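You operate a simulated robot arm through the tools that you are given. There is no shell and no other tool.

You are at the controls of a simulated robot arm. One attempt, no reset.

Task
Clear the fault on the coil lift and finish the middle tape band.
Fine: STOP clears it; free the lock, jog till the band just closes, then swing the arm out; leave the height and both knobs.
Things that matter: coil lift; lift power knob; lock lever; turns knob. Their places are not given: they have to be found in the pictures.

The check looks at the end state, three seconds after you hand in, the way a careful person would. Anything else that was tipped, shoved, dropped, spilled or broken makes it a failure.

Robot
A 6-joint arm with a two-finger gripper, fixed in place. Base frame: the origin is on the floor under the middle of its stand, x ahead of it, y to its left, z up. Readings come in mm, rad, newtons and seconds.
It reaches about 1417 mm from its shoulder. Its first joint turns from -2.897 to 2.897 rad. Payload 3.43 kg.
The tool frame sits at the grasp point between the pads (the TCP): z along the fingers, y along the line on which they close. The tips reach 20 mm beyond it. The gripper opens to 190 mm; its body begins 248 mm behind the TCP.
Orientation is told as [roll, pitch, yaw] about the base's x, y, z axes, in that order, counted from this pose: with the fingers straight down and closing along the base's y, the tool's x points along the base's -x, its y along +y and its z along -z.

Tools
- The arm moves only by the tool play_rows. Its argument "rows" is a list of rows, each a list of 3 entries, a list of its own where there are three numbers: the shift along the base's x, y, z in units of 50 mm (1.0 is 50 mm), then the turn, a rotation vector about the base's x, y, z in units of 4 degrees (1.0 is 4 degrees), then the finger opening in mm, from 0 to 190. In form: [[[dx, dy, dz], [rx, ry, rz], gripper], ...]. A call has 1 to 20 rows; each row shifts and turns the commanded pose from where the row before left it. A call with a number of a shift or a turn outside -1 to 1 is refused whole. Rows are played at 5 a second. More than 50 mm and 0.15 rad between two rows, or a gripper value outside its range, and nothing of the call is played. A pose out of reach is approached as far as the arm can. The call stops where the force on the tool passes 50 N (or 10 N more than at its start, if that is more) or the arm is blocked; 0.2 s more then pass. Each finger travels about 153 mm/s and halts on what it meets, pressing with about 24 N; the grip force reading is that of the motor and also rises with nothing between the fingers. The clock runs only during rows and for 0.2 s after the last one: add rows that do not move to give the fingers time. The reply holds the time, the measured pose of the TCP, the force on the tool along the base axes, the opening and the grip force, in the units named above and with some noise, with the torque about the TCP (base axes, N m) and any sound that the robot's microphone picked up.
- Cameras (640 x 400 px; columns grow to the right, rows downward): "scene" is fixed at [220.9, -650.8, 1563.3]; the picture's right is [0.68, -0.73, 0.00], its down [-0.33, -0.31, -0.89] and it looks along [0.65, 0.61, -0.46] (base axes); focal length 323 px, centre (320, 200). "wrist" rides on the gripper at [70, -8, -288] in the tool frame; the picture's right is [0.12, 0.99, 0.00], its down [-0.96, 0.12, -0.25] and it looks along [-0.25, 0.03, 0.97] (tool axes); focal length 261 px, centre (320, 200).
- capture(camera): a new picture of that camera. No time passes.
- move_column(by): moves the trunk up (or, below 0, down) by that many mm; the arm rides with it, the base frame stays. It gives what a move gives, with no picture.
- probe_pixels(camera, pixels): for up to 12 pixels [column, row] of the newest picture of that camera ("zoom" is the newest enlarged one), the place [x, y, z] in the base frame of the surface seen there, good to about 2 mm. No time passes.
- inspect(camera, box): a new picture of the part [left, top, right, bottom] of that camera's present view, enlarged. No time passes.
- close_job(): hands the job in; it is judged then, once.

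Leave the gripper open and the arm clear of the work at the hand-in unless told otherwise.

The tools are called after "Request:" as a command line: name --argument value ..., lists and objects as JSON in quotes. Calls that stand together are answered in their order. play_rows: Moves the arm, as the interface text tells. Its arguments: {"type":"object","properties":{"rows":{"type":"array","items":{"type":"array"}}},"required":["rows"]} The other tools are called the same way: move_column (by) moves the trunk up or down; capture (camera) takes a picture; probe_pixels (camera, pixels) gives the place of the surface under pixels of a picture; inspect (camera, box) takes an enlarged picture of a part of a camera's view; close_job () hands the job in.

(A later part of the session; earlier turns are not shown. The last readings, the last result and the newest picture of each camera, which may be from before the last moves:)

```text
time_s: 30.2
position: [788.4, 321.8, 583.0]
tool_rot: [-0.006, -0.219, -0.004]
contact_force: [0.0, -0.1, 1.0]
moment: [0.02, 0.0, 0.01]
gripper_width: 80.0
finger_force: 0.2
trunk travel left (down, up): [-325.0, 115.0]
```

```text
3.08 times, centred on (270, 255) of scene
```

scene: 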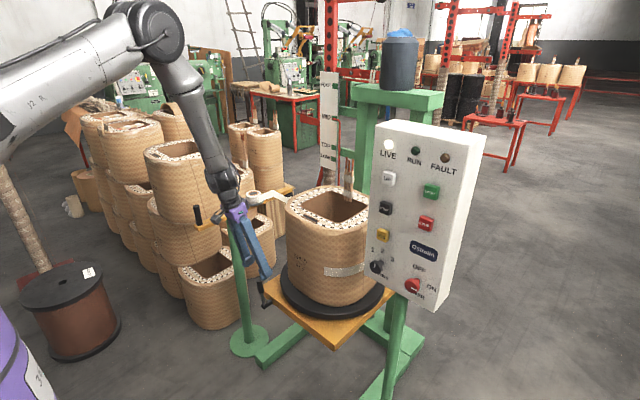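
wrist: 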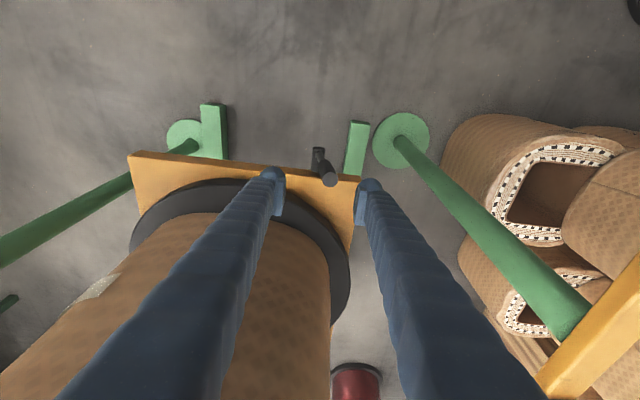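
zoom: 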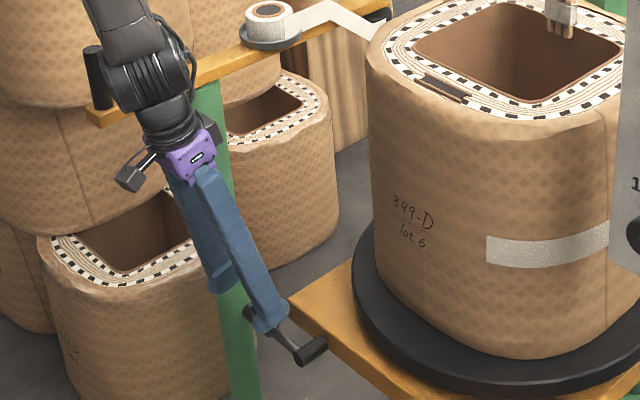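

About 85° over; continue gently until it stops.

Request:
play_rows --rows '[[[0, 0, -0.1], [0, 0, 0], 80], [[0, 0, -0.1], [0, 0, 0], 80], [[0, 0, -0.1], [0, 0, 0], 80], [[0, 0, 0], [0, 0, 0], 80]]'

Request:
inspect --camera "wrist" --box '[260, 130, 400, 220]'

Request:
inspect --camera "scene" --box '[220, 190, 320, 320]'

```text
time_s: 30.8
position: [788.8, 324.4, 579.5]
tool_rot: [-0.003, -0.223, -0.002]
contact_force: [-17.1, 0.4, 30.7]
moment: [-1.66, 0.41, -0.88]
gripper_width: 81.9
finger_force: 1.2
trunk travel left (down, up): [-325.0, 115.0]
stopped in row 3: the force on the tool passed its limit at 58 N (the readings are from after the stop); the commanded pose is now the measured one
```

```text
4.44 times, centred on (330, 175) of wrist
```

zoom: 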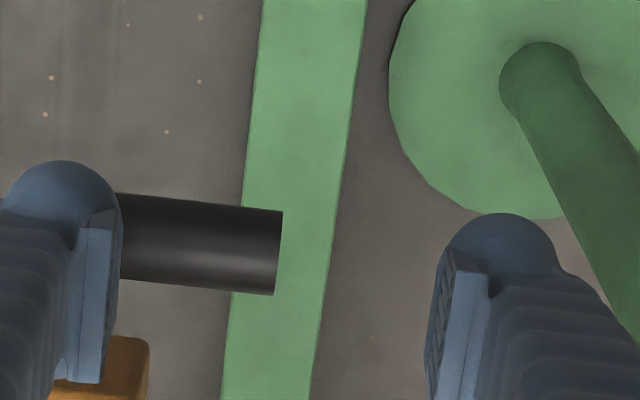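

```text
3.08 times, centred on (270, 255) of scene
```

zoom: 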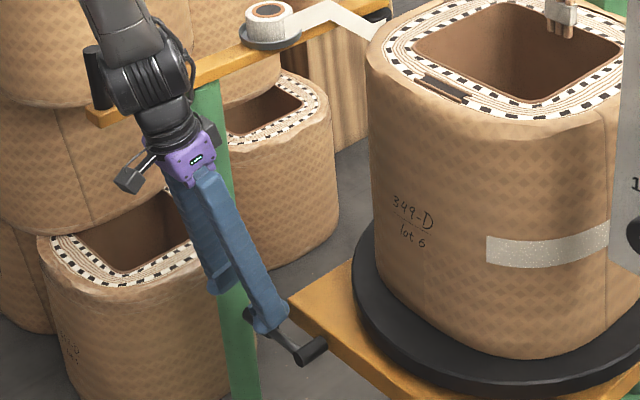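

The lever hit its end stop lying toward +y (about 90° from upright). I lift straight up clear of it and check that it stays.

Request:
play_rows --rows '[[[0, 0, 0.3], [0, 0, 0], 80], [[0, 0, 0.7], [0, 0, 0], 80], [[0, 0, 0.9], [0, 0, 0], 80], [[0, 0, 0.9], [0, 0, 0], 80], [[0, 0, 0.9], [0, 0, 0], 80], [[0, 0, 0.9], [0, 0, 0], 80], [[0, 0, 0.9], [0, 0, 0], 80], [[0, 0, 0.9], [0, 0, 0], 80], [[0, 0, 0], [0, 0, 0], 80]]'

Request:
inspect --camera "scene" --box '[220, 190, 320, 320]'

Request:
capture --camera "wrist"

```text
time_s: 32.8
position: [790.6, 322.2, 900.2]
tool_rot: [-0.005, -0.219, -0.001]
contact_force: [0.7, 0.0, 0.1]
moment: [0.06, 0.03, 0.03]
gripper_width: 79.9
finger_force: 0.0
trunk travel left (down, up): [-325.0, 115.0]
```

```text
3.08 times, centred on (270, 255) of scene
```

zoom: 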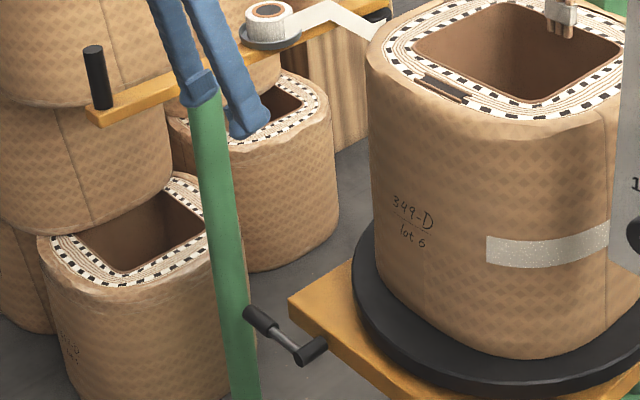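

```text
taken
```

wrist: 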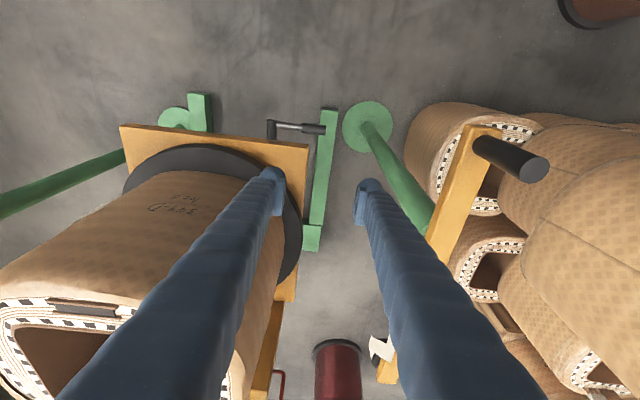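

The lever stays down, lying toward +y. Before jogging I want to see the tape and the band's far side. I'll rise and tilt the tool so the wrist camera looks at the coil from its +y side.

Request:
play_rows --rows '[[[0, 0, 0.9], [0, 0, 0], 80], [[0, 0, 0.9], [0, 0, 0], 80], [[0, 0, 0.9], [0, 0, 0], 80], [[0.5, 0, 0.8], [0, 0, 0], 80], [[0.9, 0, 0.3], [-1, 0, 0], 80], [[0.9, 0, 0], [-1, 0, 0], 80], [[0.9, 0, 0], [-1, 0, 0], 80], [[0.9, 0, 0], [-1, 0, 0], 80], [[0.5, 0, 0], [-1, 0, 0], 80], [[0, 0, 0], [-1, 0, 0], 80], [[0, 0, 0], [-1, 0, 0], 80], [[0, 0, 0], [-1, 0, 0], 80], [[0, 0, 0], [0, 0, 0], 80]]'

Request:
capture --camera "wrist"

Request:
capture --camera "scene"

```text
time_s: 35.6
position: [973.4, 308.0, 1077.8]
tool_rot: [-0.574, -0.189, 0.118]
contact_force: [0.1, -0.9, 0.6]
moment: [-0.02, 0.07, -0.03]
gripper_width: 79.9
finger_force: 0.0
out of reach, approached as far as the arm can: row 9, 10, 11, 12
trunk travel left (down, up): [-325.0, 115.0]
```

```text
taken
```

wrist: 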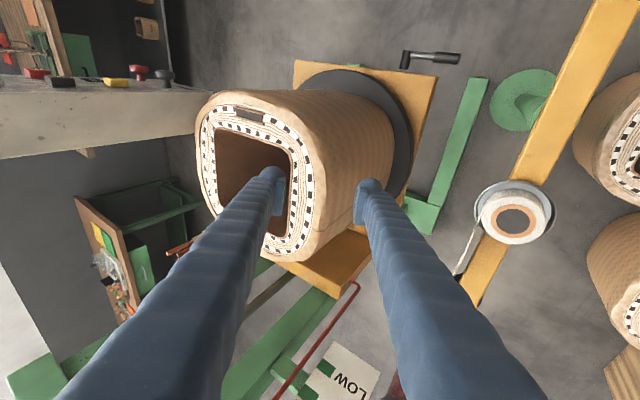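

```text
taken
```

scene: 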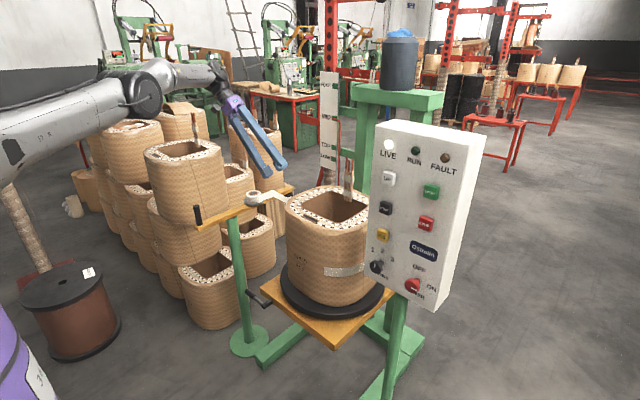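

From here the coil's +y wall shows no band; the tape strand is hidden behind the right finger. I open the fingers wide to clear the view.

Request:
play_rows --rows '[[[0, 0, 0], [0, 0, 0], 130], [[0, 0, 0], [0, 0, 0], 190], [[0, 0, 0], [0, 0, 0], 190]]'

Request:
capture --camera "wrist"

```text
time_s: 36.4
position: [973.8, 309.4, 1077.8]
tool_rot: [-0.575, -0.188, 0.116]
contact_force: [0.1, 0.8, -0.6]
moment: [0.01, -0.04, 0.0]
gripper_width: 189.9
finger_force: 0.0
trunk travel left (down, up): [-325.0, 115.0]
```

```text
taken
```

wrist: 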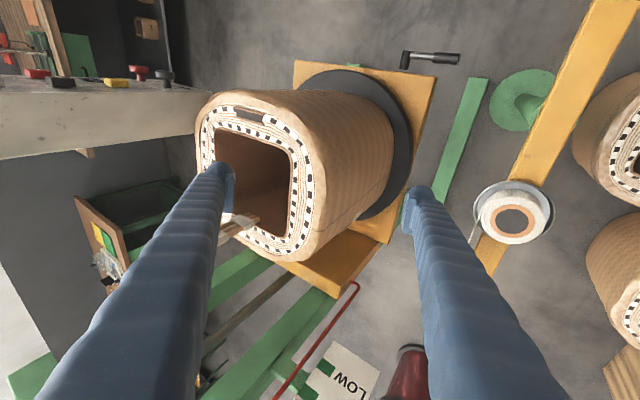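

The strand beyond the roll is still hidden. I zoom the scene camera on the guide end of the tape arm and probe along the strand.

Request:
inspect --camera "scene" --box '[245, 175, 315, 225]'

Request:
probe_pixels --camera "zoom" --pixels '[[120, 220], [200, 190], [260, 165], [300, 190], [340, 220], [380, 250], [400, 262], [410, 200], [420, 180], [430, 160]]'

Request:
inspect --camera "wrist" --box '[400, 180, 560, 340]'

```text
8.00 times, centred on (280, 200) of scene
```

zoom: 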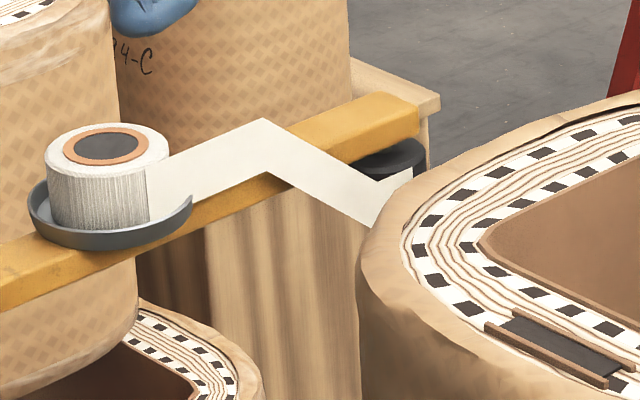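

```text
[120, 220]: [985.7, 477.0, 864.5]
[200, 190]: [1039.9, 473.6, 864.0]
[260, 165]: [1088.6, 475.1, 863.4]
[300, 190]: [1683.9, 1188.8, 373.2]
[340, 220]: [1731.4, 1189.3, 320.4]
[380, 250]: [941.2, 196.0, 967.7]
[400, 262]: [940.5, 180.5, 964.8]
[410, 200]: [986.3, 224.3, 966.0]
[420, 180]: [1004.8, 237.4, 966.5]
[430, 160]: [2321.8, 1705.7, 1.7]
```

```text
2.50 times, centred on (480, 260) of wrist
```

zoom: 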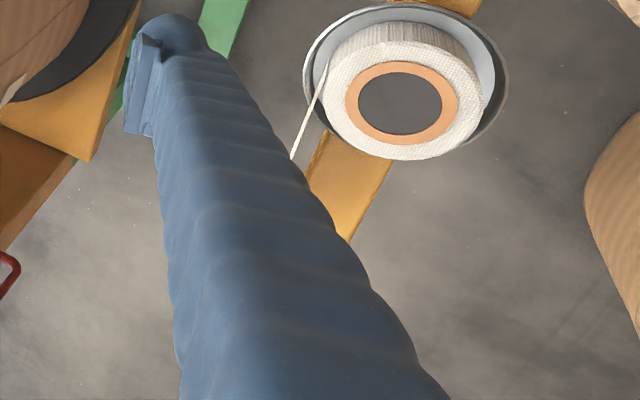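

The strand runs from the roll to (262,140) in the zoom, then descends toward (385,200). I probe along its real middle.

Request:
inspect --camera "scene" --box '[265, 180, 305, 210]'

Request:
probe_pixels --camera "zoom" --pixels '[[120, 150], [180, 175], [240, 190], [280, 210], [320, 240], [340, 225], [370, 210], [390, 195], [380, 150], [350, 165], [420, 170]]'

```text
13.33 times, centred on (285, 195) of scene
```

zoom: 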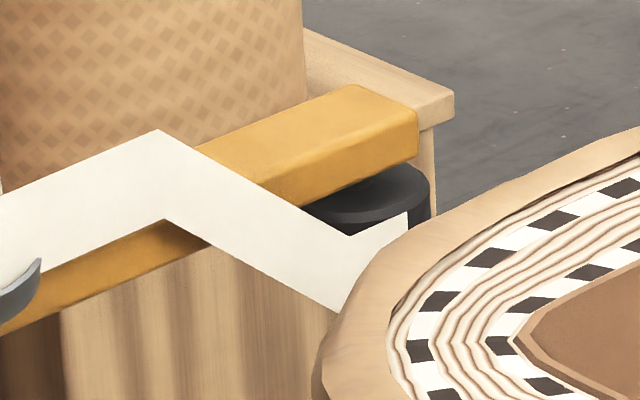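

```text
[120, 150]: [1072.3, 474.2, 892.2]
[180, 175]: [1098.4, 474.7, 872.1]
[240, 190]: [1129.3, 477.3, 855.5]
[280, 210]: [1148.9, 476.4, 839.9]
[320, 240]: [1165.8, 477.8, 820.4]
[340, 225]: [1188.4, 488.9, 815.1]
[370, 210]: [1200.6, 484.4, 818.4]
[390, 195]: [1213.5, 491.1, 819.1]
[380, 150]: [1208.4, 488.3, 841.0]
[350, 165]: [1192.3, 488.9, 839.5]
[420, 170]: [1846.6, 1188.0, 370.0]
```

I'll probe the coil and turntable in the wrist view to pin down the coil's extents and where the strand should meet it.

Request:
capture --camera "wrist"

Request:
probe_pixels --camera "wrist" --pixels '[[210, 105], [295, 105], [280, 255], [305, 245], [355, 150], [345, 215], [388, 140], [370, 250], [335, 285], [355, 290], [345, 240], [395, 205]]'

Request:
inspect --camera "wrist" --box '[240, 180, 440, 320]'

```text
taken
```

wrist: 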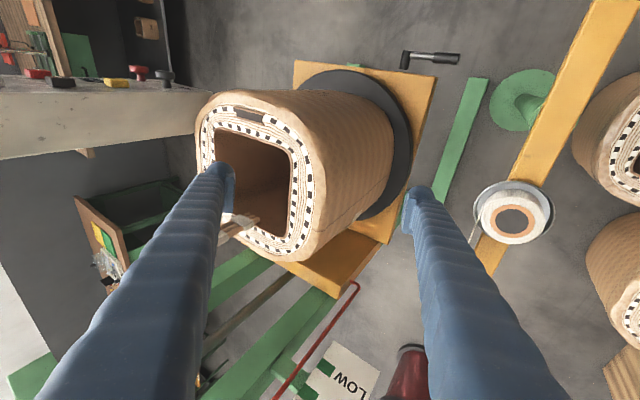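

```text
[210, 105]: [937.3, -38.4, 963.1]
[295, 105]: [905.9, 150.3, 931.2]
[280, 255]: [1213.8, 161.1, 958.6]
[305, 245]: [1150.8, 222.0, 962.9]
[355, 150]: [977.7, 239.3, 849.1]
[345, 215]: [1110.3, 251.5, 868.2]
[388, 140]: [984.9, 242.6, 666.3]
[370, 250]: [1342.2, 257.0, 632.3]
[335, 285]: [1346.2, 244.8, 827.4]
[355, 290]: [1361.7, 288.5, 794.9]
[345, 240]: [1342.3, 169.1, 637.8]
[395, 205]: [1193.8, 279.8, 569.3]
```

```text
2.86 times, centred on (340, 250) of wrist
```

zoom: 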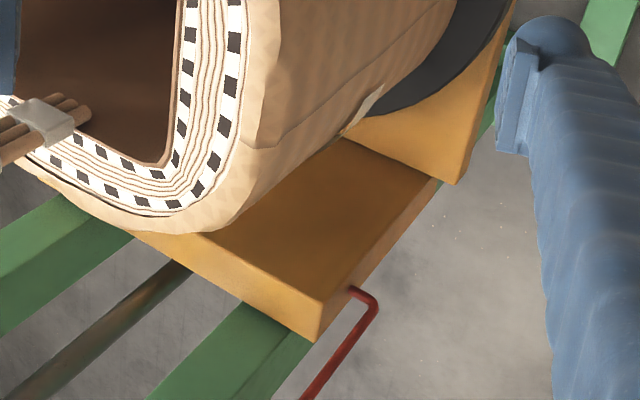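

I see a pale strip at zoom (362,110), the band's far end on the coil's +y/+x corner. I zoom there more.

Request:
inspect --camera "wrist" --box '[325, 195, 385, 240]'

Request:
probe_pixels --camera "zoom" --pixels '[[300, 250], [320, 230], [340, 210], [280, 260], [350, 190], [270, 290], [240, 310], [420, 150]]'

```text
8.89 times, centred on (355, 218) of wrist
```

zoom: 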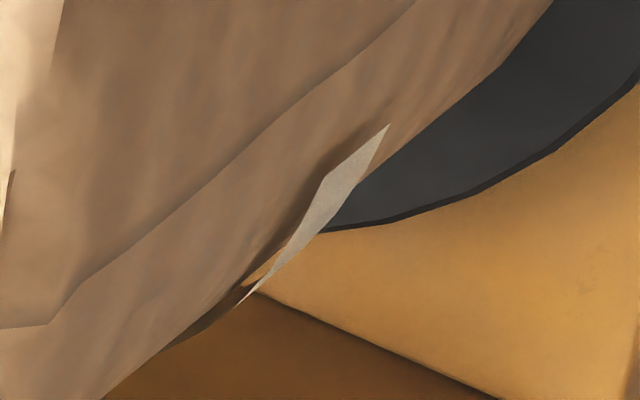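

```text
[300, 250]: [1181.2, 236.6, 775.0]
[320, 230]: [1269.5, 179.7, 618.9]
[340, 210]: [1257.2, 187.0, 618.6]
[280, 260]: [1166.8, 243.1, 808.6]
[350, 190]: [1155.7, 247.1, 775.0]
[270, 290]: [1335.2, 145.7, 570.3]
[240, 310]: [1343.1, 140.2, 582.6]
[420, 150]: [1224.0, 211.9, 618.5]
```

The band's laid end is at about (1145,248,775–812) on the +y/+x corner, and its free start on the front face; rotating the start clockwise through the visible +y side should close it, and this camera pose can confirm it. Now I go to the JOG button: straighten the tool, close the fingers, and travel in front of the panel at z≈1200.

Request:
play_rows --rows '[[[-0.7, 0, 0.6], [0, 0, -0.85], 0], [[-0.7, 0, 0.6], [0, 0, -0.85], 0], [[-0.7, 0, 0.6], [0.98, 0, 0.19], 0], [[-0.7, 0, 0.6], [0.98, 0, 0.19], 0], [[0, -0.86, 0], [0.98, 0, 0.19], 0], [[0, -0.86, 0], [0.98, 0, 0.19], 0], [[0, -0.86, 0], [0.98, 0, 0.19], 0], [[0, -0.86, 0], [0.98, 0, 0.19], 0], [[0, -0.86, 0], [0.98, 0, 0.19], 0], [[0, -0.86, 0], [0.98, 0, 0.19], 0], [[0, -0.86, 0], [0, -1, 0], 0], [[0, -0.86, 0], [0, -1, 0], 0], [[0, -0.86, 0], [0, -1, 0], 0], [[0, -0.86, 0], [0, -1, 0], 0], [[0, -0.86, 0], [0, -1, 0], 0], [[0, -0.86, 0], [0, -1, 0], 0], [[0, -0.86, 0], [0, -1, 0], 0], [[0, 0, 0], [0, 0, 0], 0]]'

Request:
capture --camera "scene"

Request:
capture --camera "wrist"

```text
time_s: 40.2
position: [833.0, -251.3, 1197.6]
tool_rot: [-0.017, -0.677, 0.0]
contact_force: [0.1, 0.1, -0.7]
moment: [0.03, 0.01, 0.05]
gripper_width: 0.0
finger_force: 23.5
trunk travel left (down, up): [-325.0, 115.0]
```

```text
taken
```

scene: 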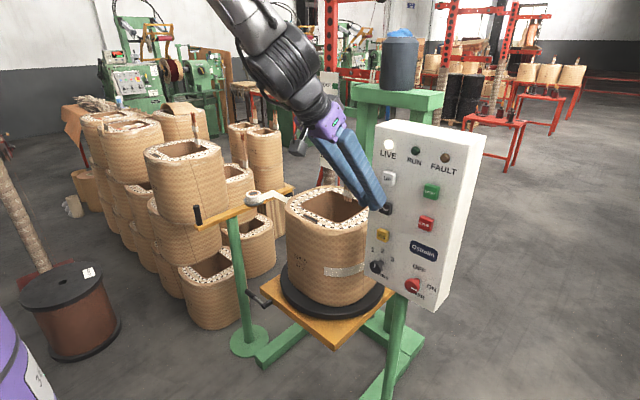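

```text
taken
```

wrist: 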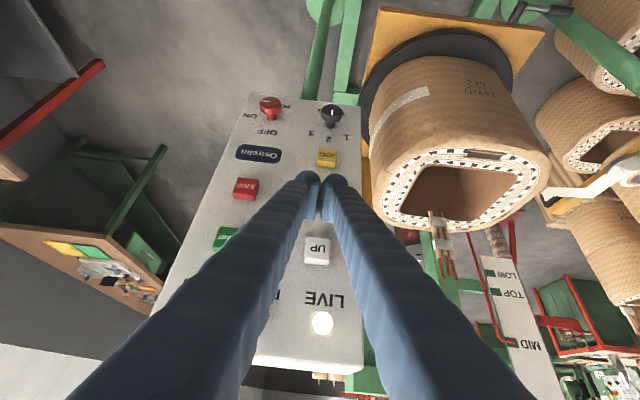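

From here a white strand is visible at wrist (545–620,185) reaching the coil. I zoom on it to see how the tape meets the coil, and note the current band's start.

Request:
inspect --camera "wrist" --box '[510, 140, 640, 240]'

Request:
inspect --camera "scene" --box '[280, 180, 380, 310]'

Request:
probe_pixels --camera "zoom" --pixels '[[275, 275], [278, 275], [282, 275], [290, 270], [276, 268], [280, 282], [160, 235], [285, 265], [240, 40], [110, 95]]'

```text
4.00 times, centred on (575, 190) of wrist
```

zoom: 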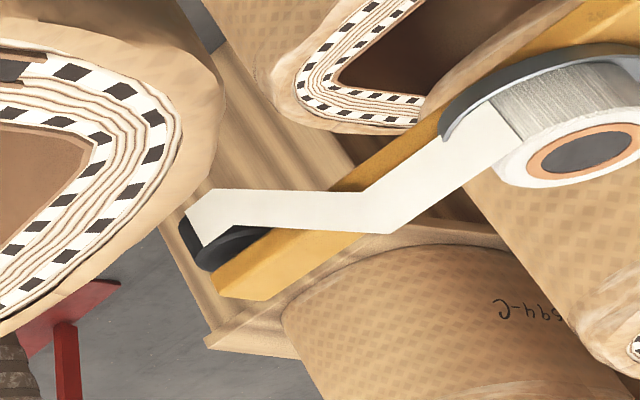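

```text
3.08 times, centred on (330, 245) of scene
```

zoom: 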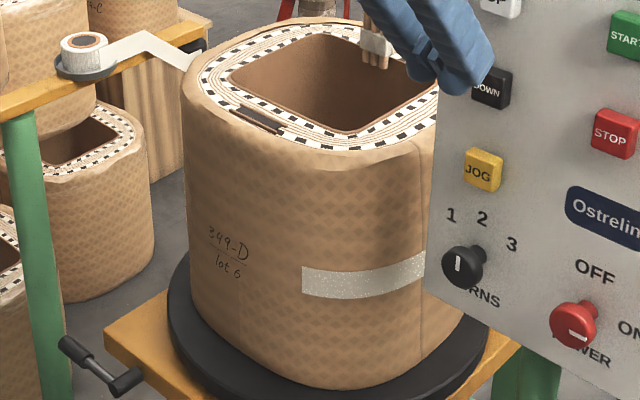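

```text
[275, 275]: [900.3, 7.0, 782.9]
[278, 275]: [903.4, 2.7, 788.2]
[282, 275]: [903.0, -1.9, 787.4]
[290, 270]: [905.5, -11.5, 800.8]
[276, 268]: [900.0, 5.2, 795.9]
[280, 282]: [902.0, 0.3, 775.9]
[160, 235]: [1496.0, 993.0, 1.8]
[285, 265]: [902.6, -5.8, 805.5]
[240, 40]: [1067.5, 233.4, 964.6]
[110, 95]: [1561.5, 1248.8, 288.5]
```

The strand runs from the roll to the guide roller only; the band start is at about (900,6,790) on the front face. I'll do a short jog first and see how the band reacts. Descending to JOG height now, standing off about 30 mm.

Request:
play_rows --rows '[[[0.14, 0.03, -0.72], [0, 0, 0], 0], [[0.14, 0, -0.72], [0, 0, 0], 0], [[0.14, 0, -0.72], [0, 0, 0], 0], [[0.14, 0, -0.72], [0, 0, 0], 0], [[0, 0, 0], [0, 0, 0], 0]]'

Request:
inspect --camera "scene" --box '[330, 150, 450, 300]'

Request:
capture --camera "wrist"

```text
time_s: 41.4
position: [860.6, -250.0, 1054.8]
tool_rot: [-0.017, -0.677, 0.001]
contact_force: [-0.3, 0.1, 1.0]
moment: [-0.02, -0.02, 0.01]
gripper_width: 0.0
finger_force: 24.1
trunk travel left (down, up): [-325.0, 115.0]
```

```text
2.67 times, centred on (390, 225) of scene
```

zoom: 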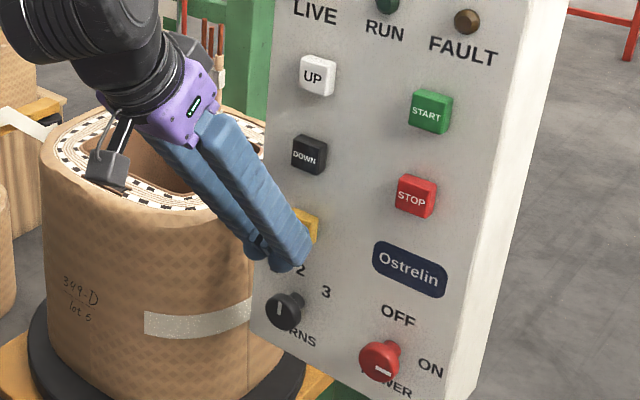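

```text
taken
```

wrist: 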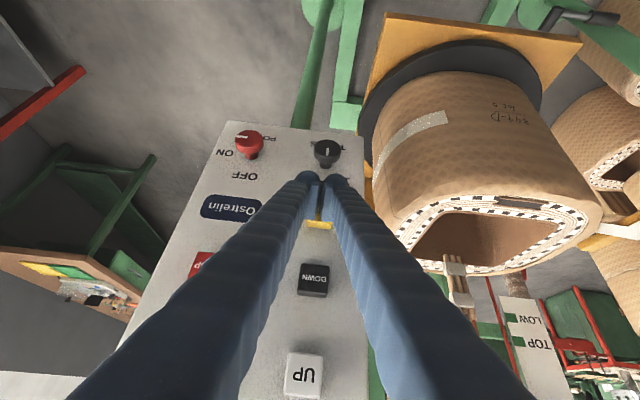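

JOG sits right behind the tips. I advance to near-contact (TCP x≈886).

Request:
play_rows --rows '[[[0.36, 0, 0], [0, 0, 0], 0], [[0.1, 0, 0], [0, 0, 0], 0], [[0, 0, 0], [0, 0, 0], 0]]'

Request:
inspect --camera "scene" --box '[330, 150, 450, 300]'

```text
time_s: 42.2
position: [883.8, -250.4, 1053.1]
tool_rot: [-0.015, -0.675, 0.001]
contact_force: [1.0, 0.0, 0.0]
moment: [0.04, 0.02, 0.01]
gripper_width: 0.2
finger_force: 23.9
trunk travel left (down, up): [-325.0, 115.0]
```

```text
2.67 times, centred on (390, 225) of scene
```

zoom: 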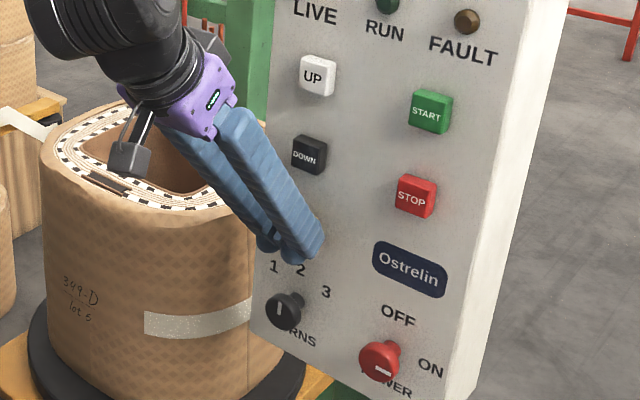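

Nearly touching. I make one short press (+8 mm, then back) and look at the coil.

Request:
play_rows --rows '[[[0.08, 0, 0], [0, 0, 0], 0], [[0.08, 0, 0], [0, 0, 0], 0], [[-0.16, 0, 0], [0, 0, 0], 0], [[0, 0, 0], [0, 0, 0], 0]]'

Request:
inspect --camera "scene" --box '[280, 180, 380, 310]'

Request:
inspect --camera "scene" --box '[330, 150, 450, 300]'

```text
time_s: 43.2
position: [885.1, -250.1, 1054.6]
tool_rot: [-0.016, -0.676, 0.0]
contact_force: [-0.3, 0.9, -0.8]
moment: [-0.01, 0.03, 0.01]
gripper_width: 0.0
finger_force: 23.5
trunk travel left (down, up): [-325.0, 115.0]
heard: click
```

```text
3.08 times, centred on (330, 245) of scene
```

zoom: 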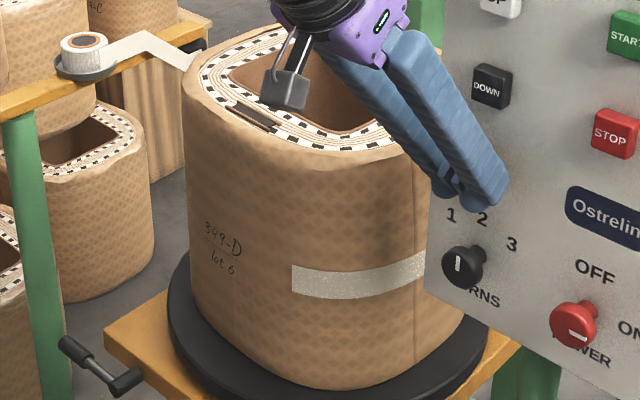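

```text
2.67 times, centred on (390, 225) of scene
```

zoom: 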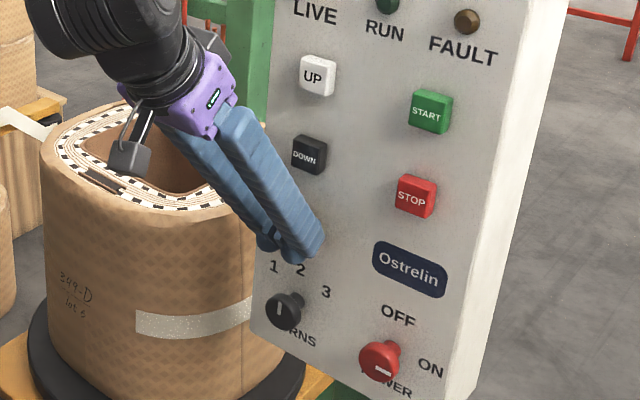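

A click was heard and the band's start shifted left: zoom x 302→291, so JOG turns the coil clockwise while pressed. I measure how much with probes.

Request:
probe_pixels --camera "zoom" --pixels '[[137, 322], [139, 322], [142, 322], [136, 312], [66, 280], [78, 300], [250, 310]]'

Request:
inspect --camera "scene" --box '[300, 250, 350, 290]'

Request:
probe_pixels --camera "zoom" --pixels '[[245, 180], [255, 180], [265, 180], [275, 180], [285, 180]]'

```text
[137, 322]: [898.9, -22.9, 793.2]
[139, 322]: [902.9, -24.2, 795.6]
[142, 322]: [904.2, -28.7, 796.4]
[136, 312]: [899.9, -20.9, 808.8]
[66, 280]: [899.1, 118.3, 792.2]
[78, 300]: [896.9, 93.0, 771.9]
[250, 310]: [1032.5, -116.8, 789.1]
```

```text
10.00 times, centred on (325, 270) of scene
```

zoom: 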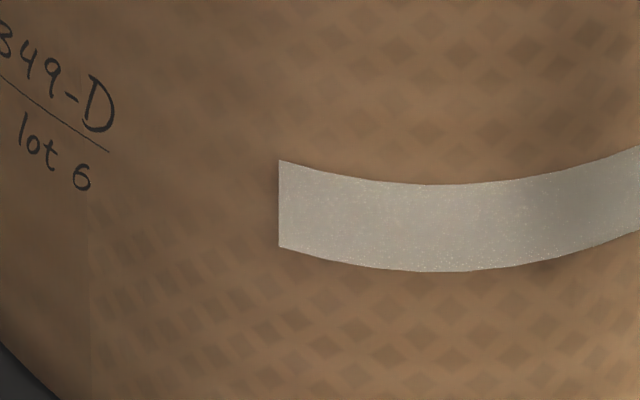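

```text
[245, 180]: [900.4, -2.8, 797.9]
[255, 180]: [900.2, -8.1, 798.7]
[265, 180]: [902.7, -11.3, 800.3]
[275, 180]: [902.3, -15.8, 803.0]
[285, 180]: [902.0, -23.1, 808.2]
```

The start moved about 17 mm (≈5°) for a press of roughly 0.3 s, clockwise from above: now at about (901,-19,793), angle ≈206° round the coil centre (1070,65). Remaining gap to the laid end is about 139°. I'll hold JOG for about 1 s more, release, and then verify from the +y side that the band grows.

Request:
play_rows --rows '[[[0.08, 0, 0], [0, 0, 0], 0], [[0.08, 0, 0], [0, 0, 0], 0], [[0, 0, 0], [0, 0, 0], 0], [[0, 0, 0], [0, 0, 0], 0], [[0, 0, 0], [0, 0, 0], 0], [[0, 0, 0], [0, 0, 0], 0], [[0, 0, 0], [0, 0, 0], 0], [[-0.16, 0, 0], [0, 0, 0], 0], [[0, 0, 0], [0, 0, 0], 0]]'

Request:
inspect --camera "scene" --box '[280, 180, 380, 310]'

Request:
capture --camera "scene"

```text
time_s: 45.2
position: [882.4, -248.7, 1054.9]
tool_rot: [-0.015, -0.677, 0.001]
contact_force: [-0.1, 0.7, 0.6]
moment: [0.01, 0.01, -0.03]
gripper_width: 0.1
finger_force: 34.5
trunk travel left (down, up): [-325.0, 115.0]
heard: click
```

```text
3.08 times, centred on (330, 245) of scene
```

zoom: 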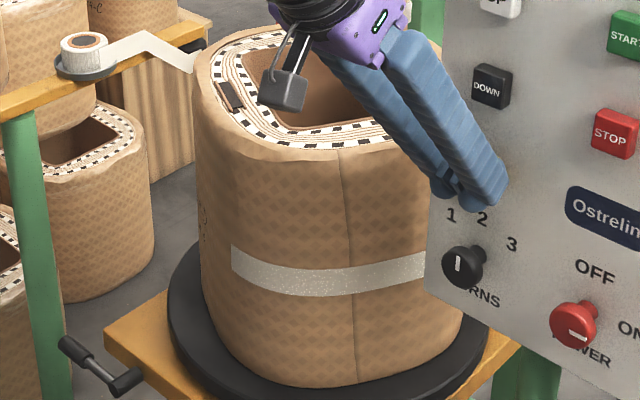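

```text
taken
```

scene: 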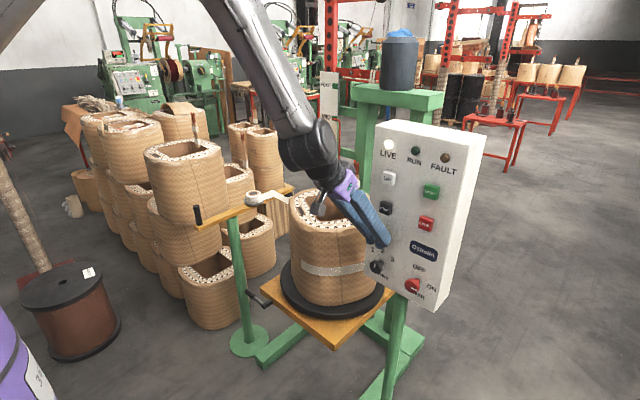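

The start is now at zoom x≈231. I probe the start's location, the corners on the coil and the turntable rim to pin the centre.

Request:
inspect --camera "scene" --box '[280, 240, 350, 290]'

Request:
probe_pixels --camera "zoom" --pixels '[[165, 165], [170, 165], [175, 165], [180, 170], [190, 175], [300, 215], [440, 220], [560, 200]]'

Request:
probe_pixels --camera "scene" --pixels '[[282, 275], [287, 292], [300, 308], [318, 318], [340, 320], [360, 312], [375, 300], [384, 287]]'

```text
8.00 times, centred on (315, 265) of scene
```

zoom: 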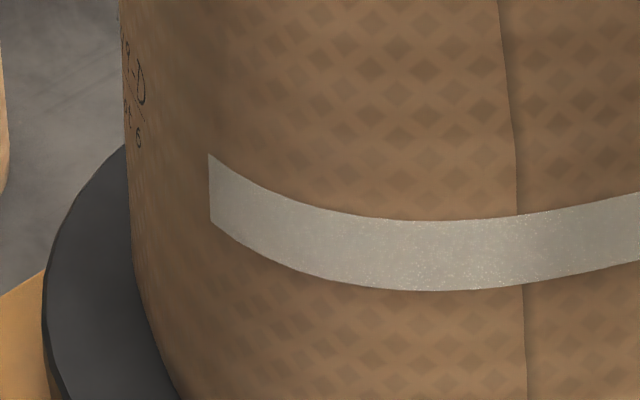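

```text
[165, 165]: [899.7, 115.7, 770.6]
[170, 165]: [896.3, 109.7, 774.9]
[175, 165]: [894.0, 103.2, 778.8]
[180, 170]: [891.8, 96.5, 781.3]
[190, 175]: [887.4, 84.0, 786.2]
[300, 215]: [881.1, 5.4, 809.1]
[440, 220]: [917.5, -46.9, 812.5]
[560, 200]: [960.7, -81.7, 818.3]
```

```text
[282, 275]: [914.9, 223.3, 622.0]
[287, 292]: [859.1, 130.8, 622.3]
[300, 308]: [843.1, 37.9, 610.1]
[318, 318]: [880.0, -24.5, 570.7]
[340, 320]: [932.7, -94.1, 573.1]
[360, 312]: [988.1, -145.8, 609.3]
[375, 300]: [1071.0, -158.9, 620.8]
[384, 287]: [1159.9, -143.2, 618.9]
```

Circle fit puts the turntable centre near (1061,60). The start is now at angle ≈177°, so the second press turned it ≈30°; holding gives ≈24°/s (≈4.9° per 0.2 s row). Gap left ≈110°. I hold again for 7 rows (~40°), then check growth from the +y side.

Request:
play_rows --rows '[[[0.08, 0, 0], [0, 0, 0], 0], [[0.08, 0, 0], [0, 0, 0], 0], [[0, 0, 0], [0, 0, 0], 0], [[0, 0, 0], [0, 0, 0], 0], [[0, 0, 0], [0, 0, 0], 0], [[0, 0, 0], [0, 0, 0], 0], [[0, 0, 0], [0, 0, 0], 0], [[0, 0, 0], [0, 0, 0], 0], [[0, 0, 0], [0, 0, 0], 0], [[-0.16, 0, 0], [0, 0, 0], 0], [[0, 0, 0], [0, 0, 0], 0]]'

Request:
capture --camera "scene"

Request:
inspect --camera "scene" --box '[280, 180, 380, 310]'

Request:
capture --camera "wrist"

```text
time_s: 47.6
position: [883.0, -249.2, 1054.4]
tool_rot: [-0.016, -0.677, 0.0]
contact_force: [0.1, 0.1, 0.0]
moment: [0.02, -0.01, -0.02]
gripper_width: 0.2
finger_force: 34.3
trunk travel left (down, up): [-325.0, 115.0]
heard: click
```

```text
taken
```

scene: 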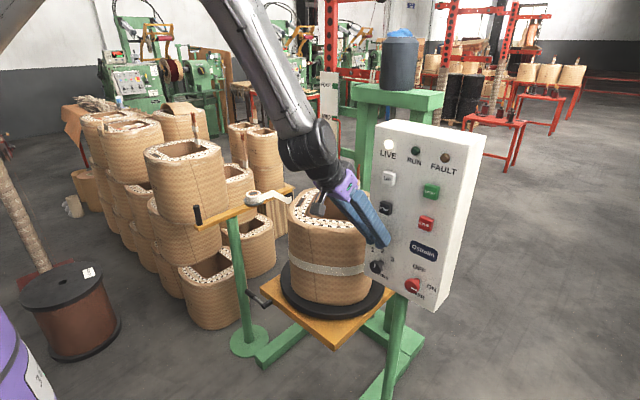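

```text
3.08 times, centred on (330, 245) of scene
```

zoom: 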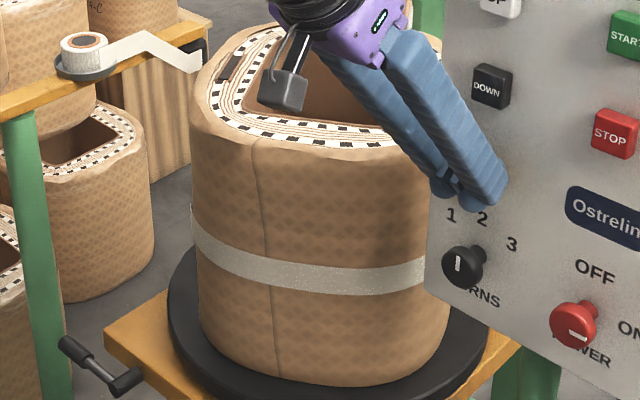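

```text
taken
```

wrist: 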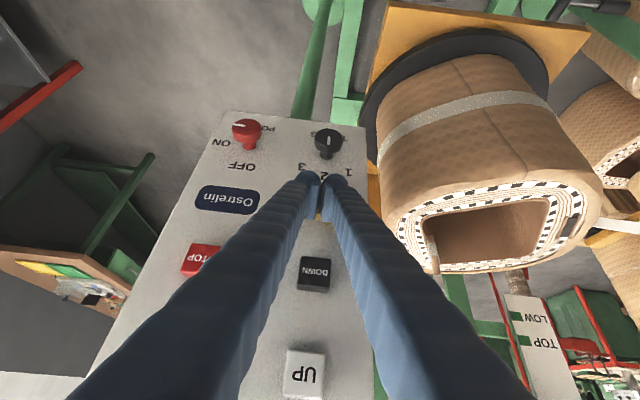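

The start has passed the left corner out of the scene camera's sight. I retract and go back to the +y-side viewing pose (first part).

Request:
play_rows --rows '[[[-0.5, 0, 0], [0, 0, 0], 0], [[-0.14, 0, 0.72], [0, 0, 0], 0], [[-0.14, 0, 0.72], [0, 0, 0], 0], [[-0.14, 0, 0.72], [0, 0, 0], 0], [[-0.14, 0, 0.72], [0, 0, 0], 0], [[0, 0.86, 0], [0, 1, 0], 0], [[0, 0.86, 0], [0, 1, 0], 0], [[0, 0.86, 0], [0, 1, 0], 0], [[0, 0.86, 0], [0, 1, 0], 0], [[0, 0.86, 0], [0, 1, 0], 60], [[0, 0.86, 0], [0, 1, 0], 100], [[0, 0.86, 0], [0, 1, 0], 150], [[0, 0.86, 0], [-0.98, 0, -0.19], 190], [[0, 0.86, 0], [-0.98, 0, -0.19], 190], [[0, 0.86, 0], [-0.98, 0, -0.19], 190], [[0, 0.86, 0], [-0.98, 0, -0.19], 190], [[0, 0.86, 0], [-0.98, 0, -0.19], 190], [[0, 0.86, 0], [-0.98, 0, -0.19], 190]]'

Request:
capture --camera "wrist"

```text
time_s: 51.4
position: [831.0, 312.1, 1195.4]
tool_rot: [-0.434, -0.187, -0.001]
contact_force: [0.8, 1.2, -1.2]
moment: [-0.15, 0.0, -0.03]
gripper_width: 189.9
finger_force: 0.0
trunk travel left (down, up): [-325.0, 115.0]
```

```text
taken
```

wrist: 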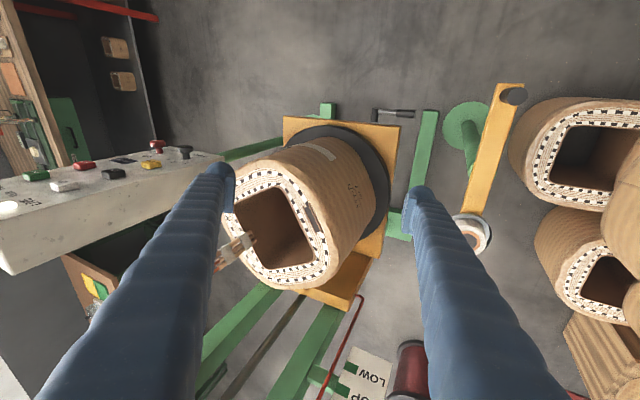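

I see the band start at wrist (330,155) and the label. I zoom in on the coil wall to find the laid end.

Request:
inspect --camera "wrist" --box '[270, 120, 430, 300]'

Request:
probe_pixels --camera "wrist" --pixels '[[330, 155], [326, 153], [334, 159], [370, 245], [355, 190], [345, 255]]'

```text
2.22 times, centred on (350, 210) of wrist
```

zoom: 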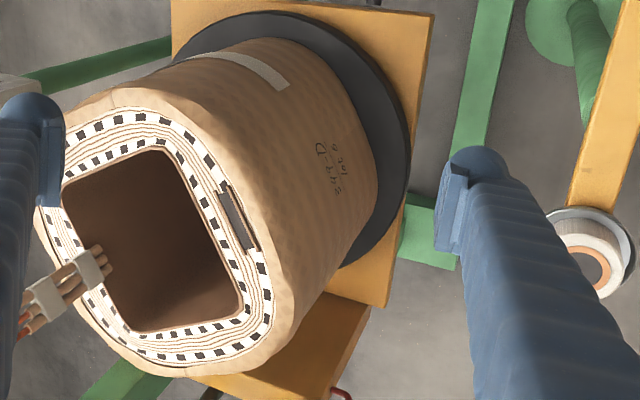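

```text
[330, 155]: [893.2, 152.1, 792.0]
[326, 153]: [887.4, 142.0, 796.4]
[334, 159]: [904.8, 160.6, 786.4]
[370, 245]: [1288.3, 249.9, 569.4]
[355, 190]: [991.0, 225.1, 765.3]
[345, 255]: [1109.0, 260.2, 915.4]
```

Start is at about (903,159,787). The laid end isn't visible yet; I move on to the closer viewing pose used before.

Request:
play_rows --rows '[[[0.7, 0, -0.5], [-0.98, 0, -0.19], 190], [[0.7, 0, -0.5], [-0.98, 0, -0.19], 190], [[0.7, 0, -0.5], [0, 0, 0.85], 190], [[0.7, 0, -0.5], [0, 0, 0.85], 190], [[0, 0, 0], [0, 0, 0], 190]]'

Request:
capture --camera "wrist"

Request:
inspect --camera "wrist" --box '[250, 80, 430, 280]'

```text
time_s: 52.6
position: [968.8, 310.0, 1100.0]
tool_rot: [-0.575, -0.189, 0.117]
contact_force: [0.4, 0.0, 0.5]
moment: [0.05, 0.0, 0.02]
gripper_width: 189.9
finger_force: 0.0
trunk travel left (down, up): [-325.0, 115.0]
```

```text
taken
```

wrist: 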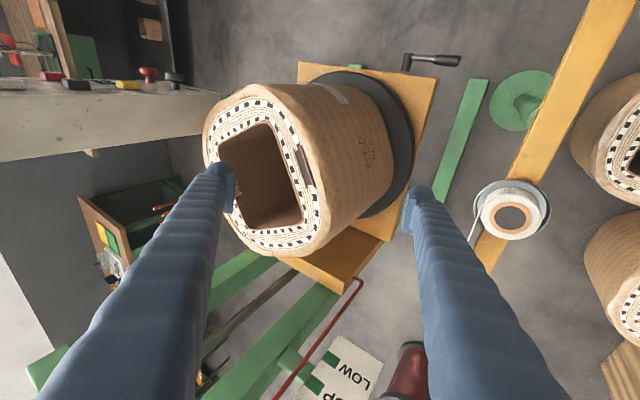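

```text
2.00 times, centred on (340, 180) of wrist
```

zoom: 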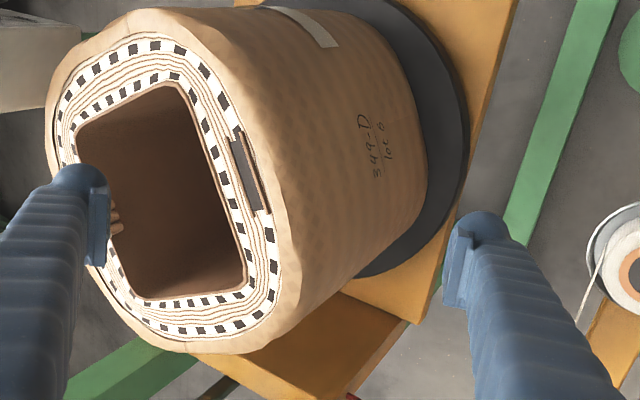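

The start edge is at zoom (330,35–47) and the label is in view. I probe the start edge, the label, and the slot on the coil top to measure the coil's present rotation precisely.

Request:
inspect --camera "wrist" --box '[310, 75, 390, 135]'

Request:
probe_pixels --camera "zoom" --pixels '[[250, 130], [280, 160], [295, 190], [310, 215], [300, 230], [230, 100], [330, 240], [270, 200]]'

Request:
probe_pixels --camera "wrist" --pixels '[[372, 135], [378, 150], [365, 167], [296, 140], [306, 180]]'

```text
6.67 times, centred on (350, 105) of wrist
```

zoom: 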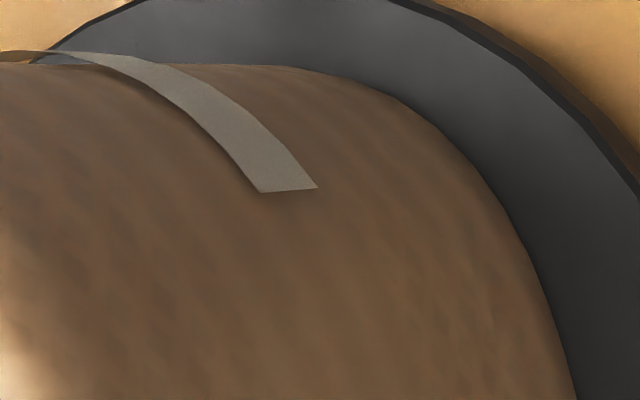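

```text
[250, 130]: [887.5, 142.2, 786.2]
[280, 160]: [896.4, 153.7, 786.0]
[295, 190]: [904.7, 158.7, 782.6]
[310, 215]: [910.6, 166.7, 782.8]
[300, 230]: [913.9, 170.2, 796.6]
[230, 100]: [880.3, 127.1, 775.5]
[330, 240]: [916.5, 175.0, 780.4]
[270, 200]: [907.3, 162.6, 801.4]
```

```text
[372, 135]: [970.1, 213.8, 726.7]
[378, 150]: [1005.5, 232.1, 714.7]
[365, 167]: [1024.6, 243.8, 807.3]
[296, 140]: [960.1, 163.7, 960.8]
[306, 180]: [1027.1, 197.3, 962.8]
```

Start edge at (904,159), angle ≈147.6°; the slot's direction shows the coil has turned ≈63° in all. The guide roller's azimuth is ≈70° and the laid end was at ≈68°, so about 79° remain. I return to JOG.

Request:
play_rows --rows '[[[-0.7, 0, 0.5], [0, 0, -0.85], 0], [[-0.7, 0, 0.5], [0, 0, -0.85], 0], [[-0.7, 0, 0.5], [0.98, 0, 0.19], 0], [[-0.7, 0, 0.5], [0.98, 0, 0.19], 0], [[0, -0.86, 0], [0.98, 0, 0.19], 0], [[0, -0.86, 0], [0.98, 0, 0.19], 0], [[0, -0.86, 0], [0.98, 0, 0.19], 0], [[0, -0.86, 0], [0.98, 0, 0.19], 0], [[0, -0.86, 0], [0.98, 0, 0.19], 0], [[0, -0.86, 0], [0.98, 0, 0.19], 0], [[0, -0.86, 0], [0, -1, 0], 0], [[0, -0.86, 0], [0, -1, 0], 0], [[0, -0.86, 0], [0, -1, 0], 0], [[0, -0.86, 0], [0, -1, 0], 0], [[0, -0.86, 0], [0, -1, 0], 0], [[0, -0.86, 0], [0, -1, 0], 0], [[0, -0.86, 0], [0, -1, 0], 0], [[0, 0, 0], [0, 0, 0], 0]]'

Request:
capture --camera "wrist"

```text
time_s: 56.4
position: [829.6, -245.4, 1201.4]
tool_rot: [-0.015, -0.677, 0.001]
contact_force: [-1.0, -0.5, -1.0]
moment: [0.06, 0.03, 0.03]
gripper_width: 0.0
finger_force: 23.9
trunk travel left (down, up): [-325.0, 115.0]
```

```text
taken
```

wrist: 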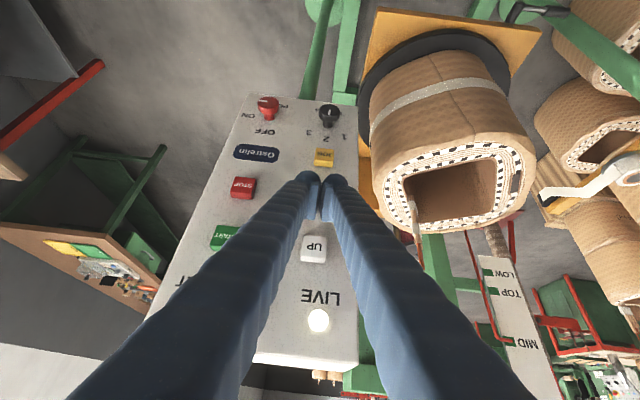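

Back above JOG. I descend and approach to just before contact (TCP x≈884).

Request:
play_rows --rows '[[[0.15, -0.09, -0.73], [0, 0, 0], 0], [[0.15, 0, -0.73], [0, 0, 0], 0], [[0.15, 0, -0.73], [0, 0, 0], 0], [[0.15, 0, -0.73], [0, 0, 0], 0], [[0.35, 0, 0], [0, 0, 0], 0], [[0.12, 0, 0], [0, 0, 0], 0], [[0, 0, 0], [0, 0, 0], 0]]'

Request:
inspect --camera "scene" --box '[280, 180, 380, 310]'

Request:
capture --camera "wrist"

```text
time_s: 58.0
position: [884.8, -254.0, 1054.2]
tool_rot: [-0.017, -0.678, -0.001]
contact_force: [-0.6, 0.6, 0.9]
moment: [0.04, 0.05, 0.03]
gripper_width: 0.2
finger_force: 24.0
trunk travel left (down, up): [-325.0, 115.0]
```

```text
3.08 times, centred on (330, 245) of scene
```

zoom: 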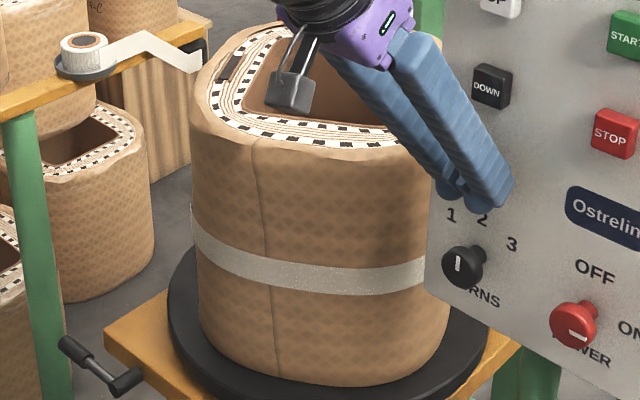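

```text
taken
```

wrist: 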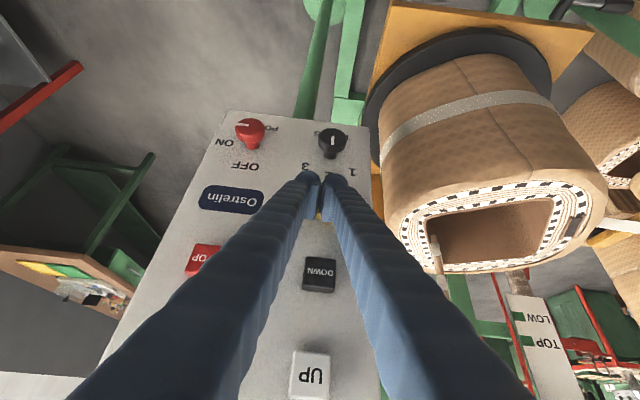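

I correct y by +4 mm, press to x≈893 and hold 5 rows (expected ≈30°), then release and measure with the slot on the coil's top.

Request:
play_rows --rows '[[[0.06, 0.08, 0], [0, 0, 0], 0], [[0.1, 0, 0], [0, 0, 0], 0], [[0, 0, 0], [0, 0, 0], 0], [[0, 0, 0], [0, 0, 0], 0], [[0, 0, 0], [0, 0, 0], 0], [[0, 0, 0], [0, 0, 0], 0], [[0, 0, 0], [0, 0, 0], 0], [[-0.16, 0, 0], [0, 0, 0], 0], [[0, 0, 0], [0, 0, 0], 0]]'

Request:
inspect --camera "scene" --box '[280, 180, 380, 310]'

Request:
capture --camera "wrist"

```text
time_s: 60.0
position: [885.0, -251.1, 1053.8]
tool_rot: [-0.015, -0.678, 0.001]
contact_force: [0.0, 0.2, -0.4]
moment: [0.01, -0.01, -0.01]
gripper_width: 0.0
finger_force: 34.6
trunk travel left (down, up): [-325.0, 115.0]
heard: click
```

```text
3.08 times, centred on (330, 245) of scene
```

zoom: 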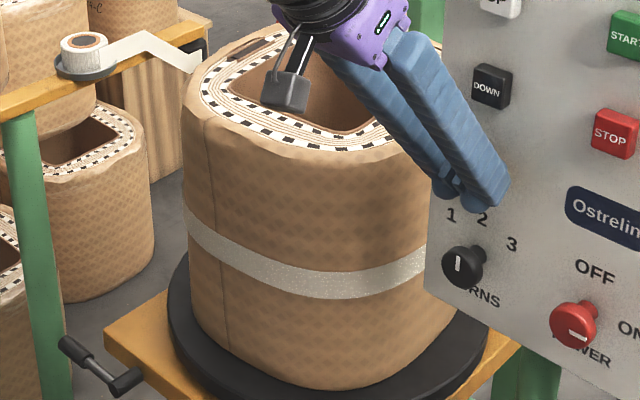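

```text
taken
```

wrist: 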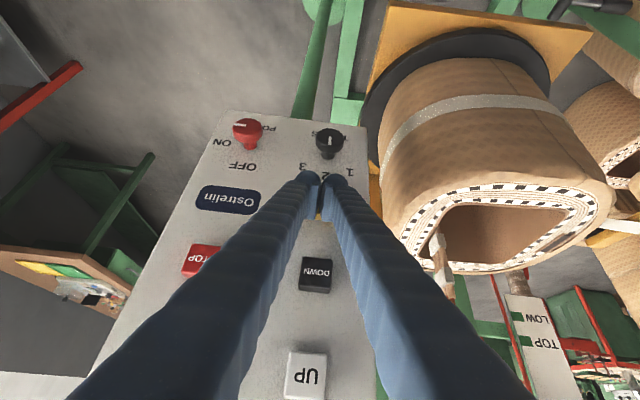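

I measure the present rotation from the seam and from the coil top's straight inner edges.

Request:
probe_pixels --camera "zoom" --pixels '[[206, 130], [212, 170], [217, 250], [221, 290], [225, 340], [200, 245]]'

Request:
inspect --camera "wrist" --box '[390, 160, 630, 300]'

Request:
probe_pixels --camera "zoom" --pixels '[[200, 120], [300, 105], [400, 100], [110, 210], [140, 160], [440, 220], [500, 160]]'

```text
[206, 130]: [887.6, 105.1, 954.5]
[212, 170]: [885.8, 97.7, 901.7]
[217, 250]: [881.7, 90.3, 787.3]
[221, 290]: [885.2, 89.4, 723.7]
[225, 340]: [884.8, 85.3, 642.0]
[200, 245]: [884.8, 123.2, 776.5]
```

```text
2.67 times, centred on (510, 230) of wrist
```

zoom: 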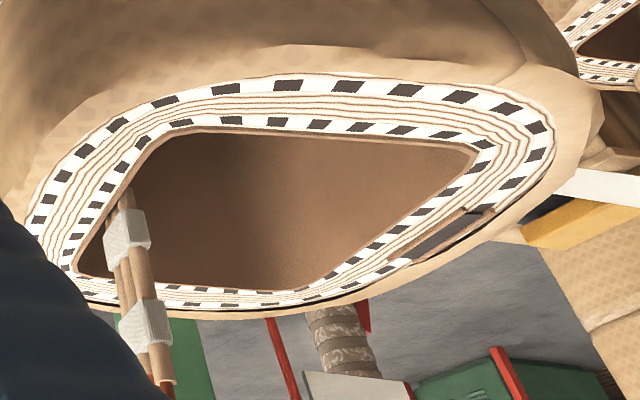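

```text
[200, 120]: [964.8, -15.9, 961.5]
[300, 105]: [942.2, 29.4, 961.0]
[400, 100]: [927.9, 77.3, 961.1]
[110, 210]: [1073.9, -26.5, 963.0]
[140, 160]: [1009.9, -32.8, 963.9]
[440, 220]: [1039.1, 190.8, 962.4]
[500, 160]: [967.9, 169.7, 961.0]
```

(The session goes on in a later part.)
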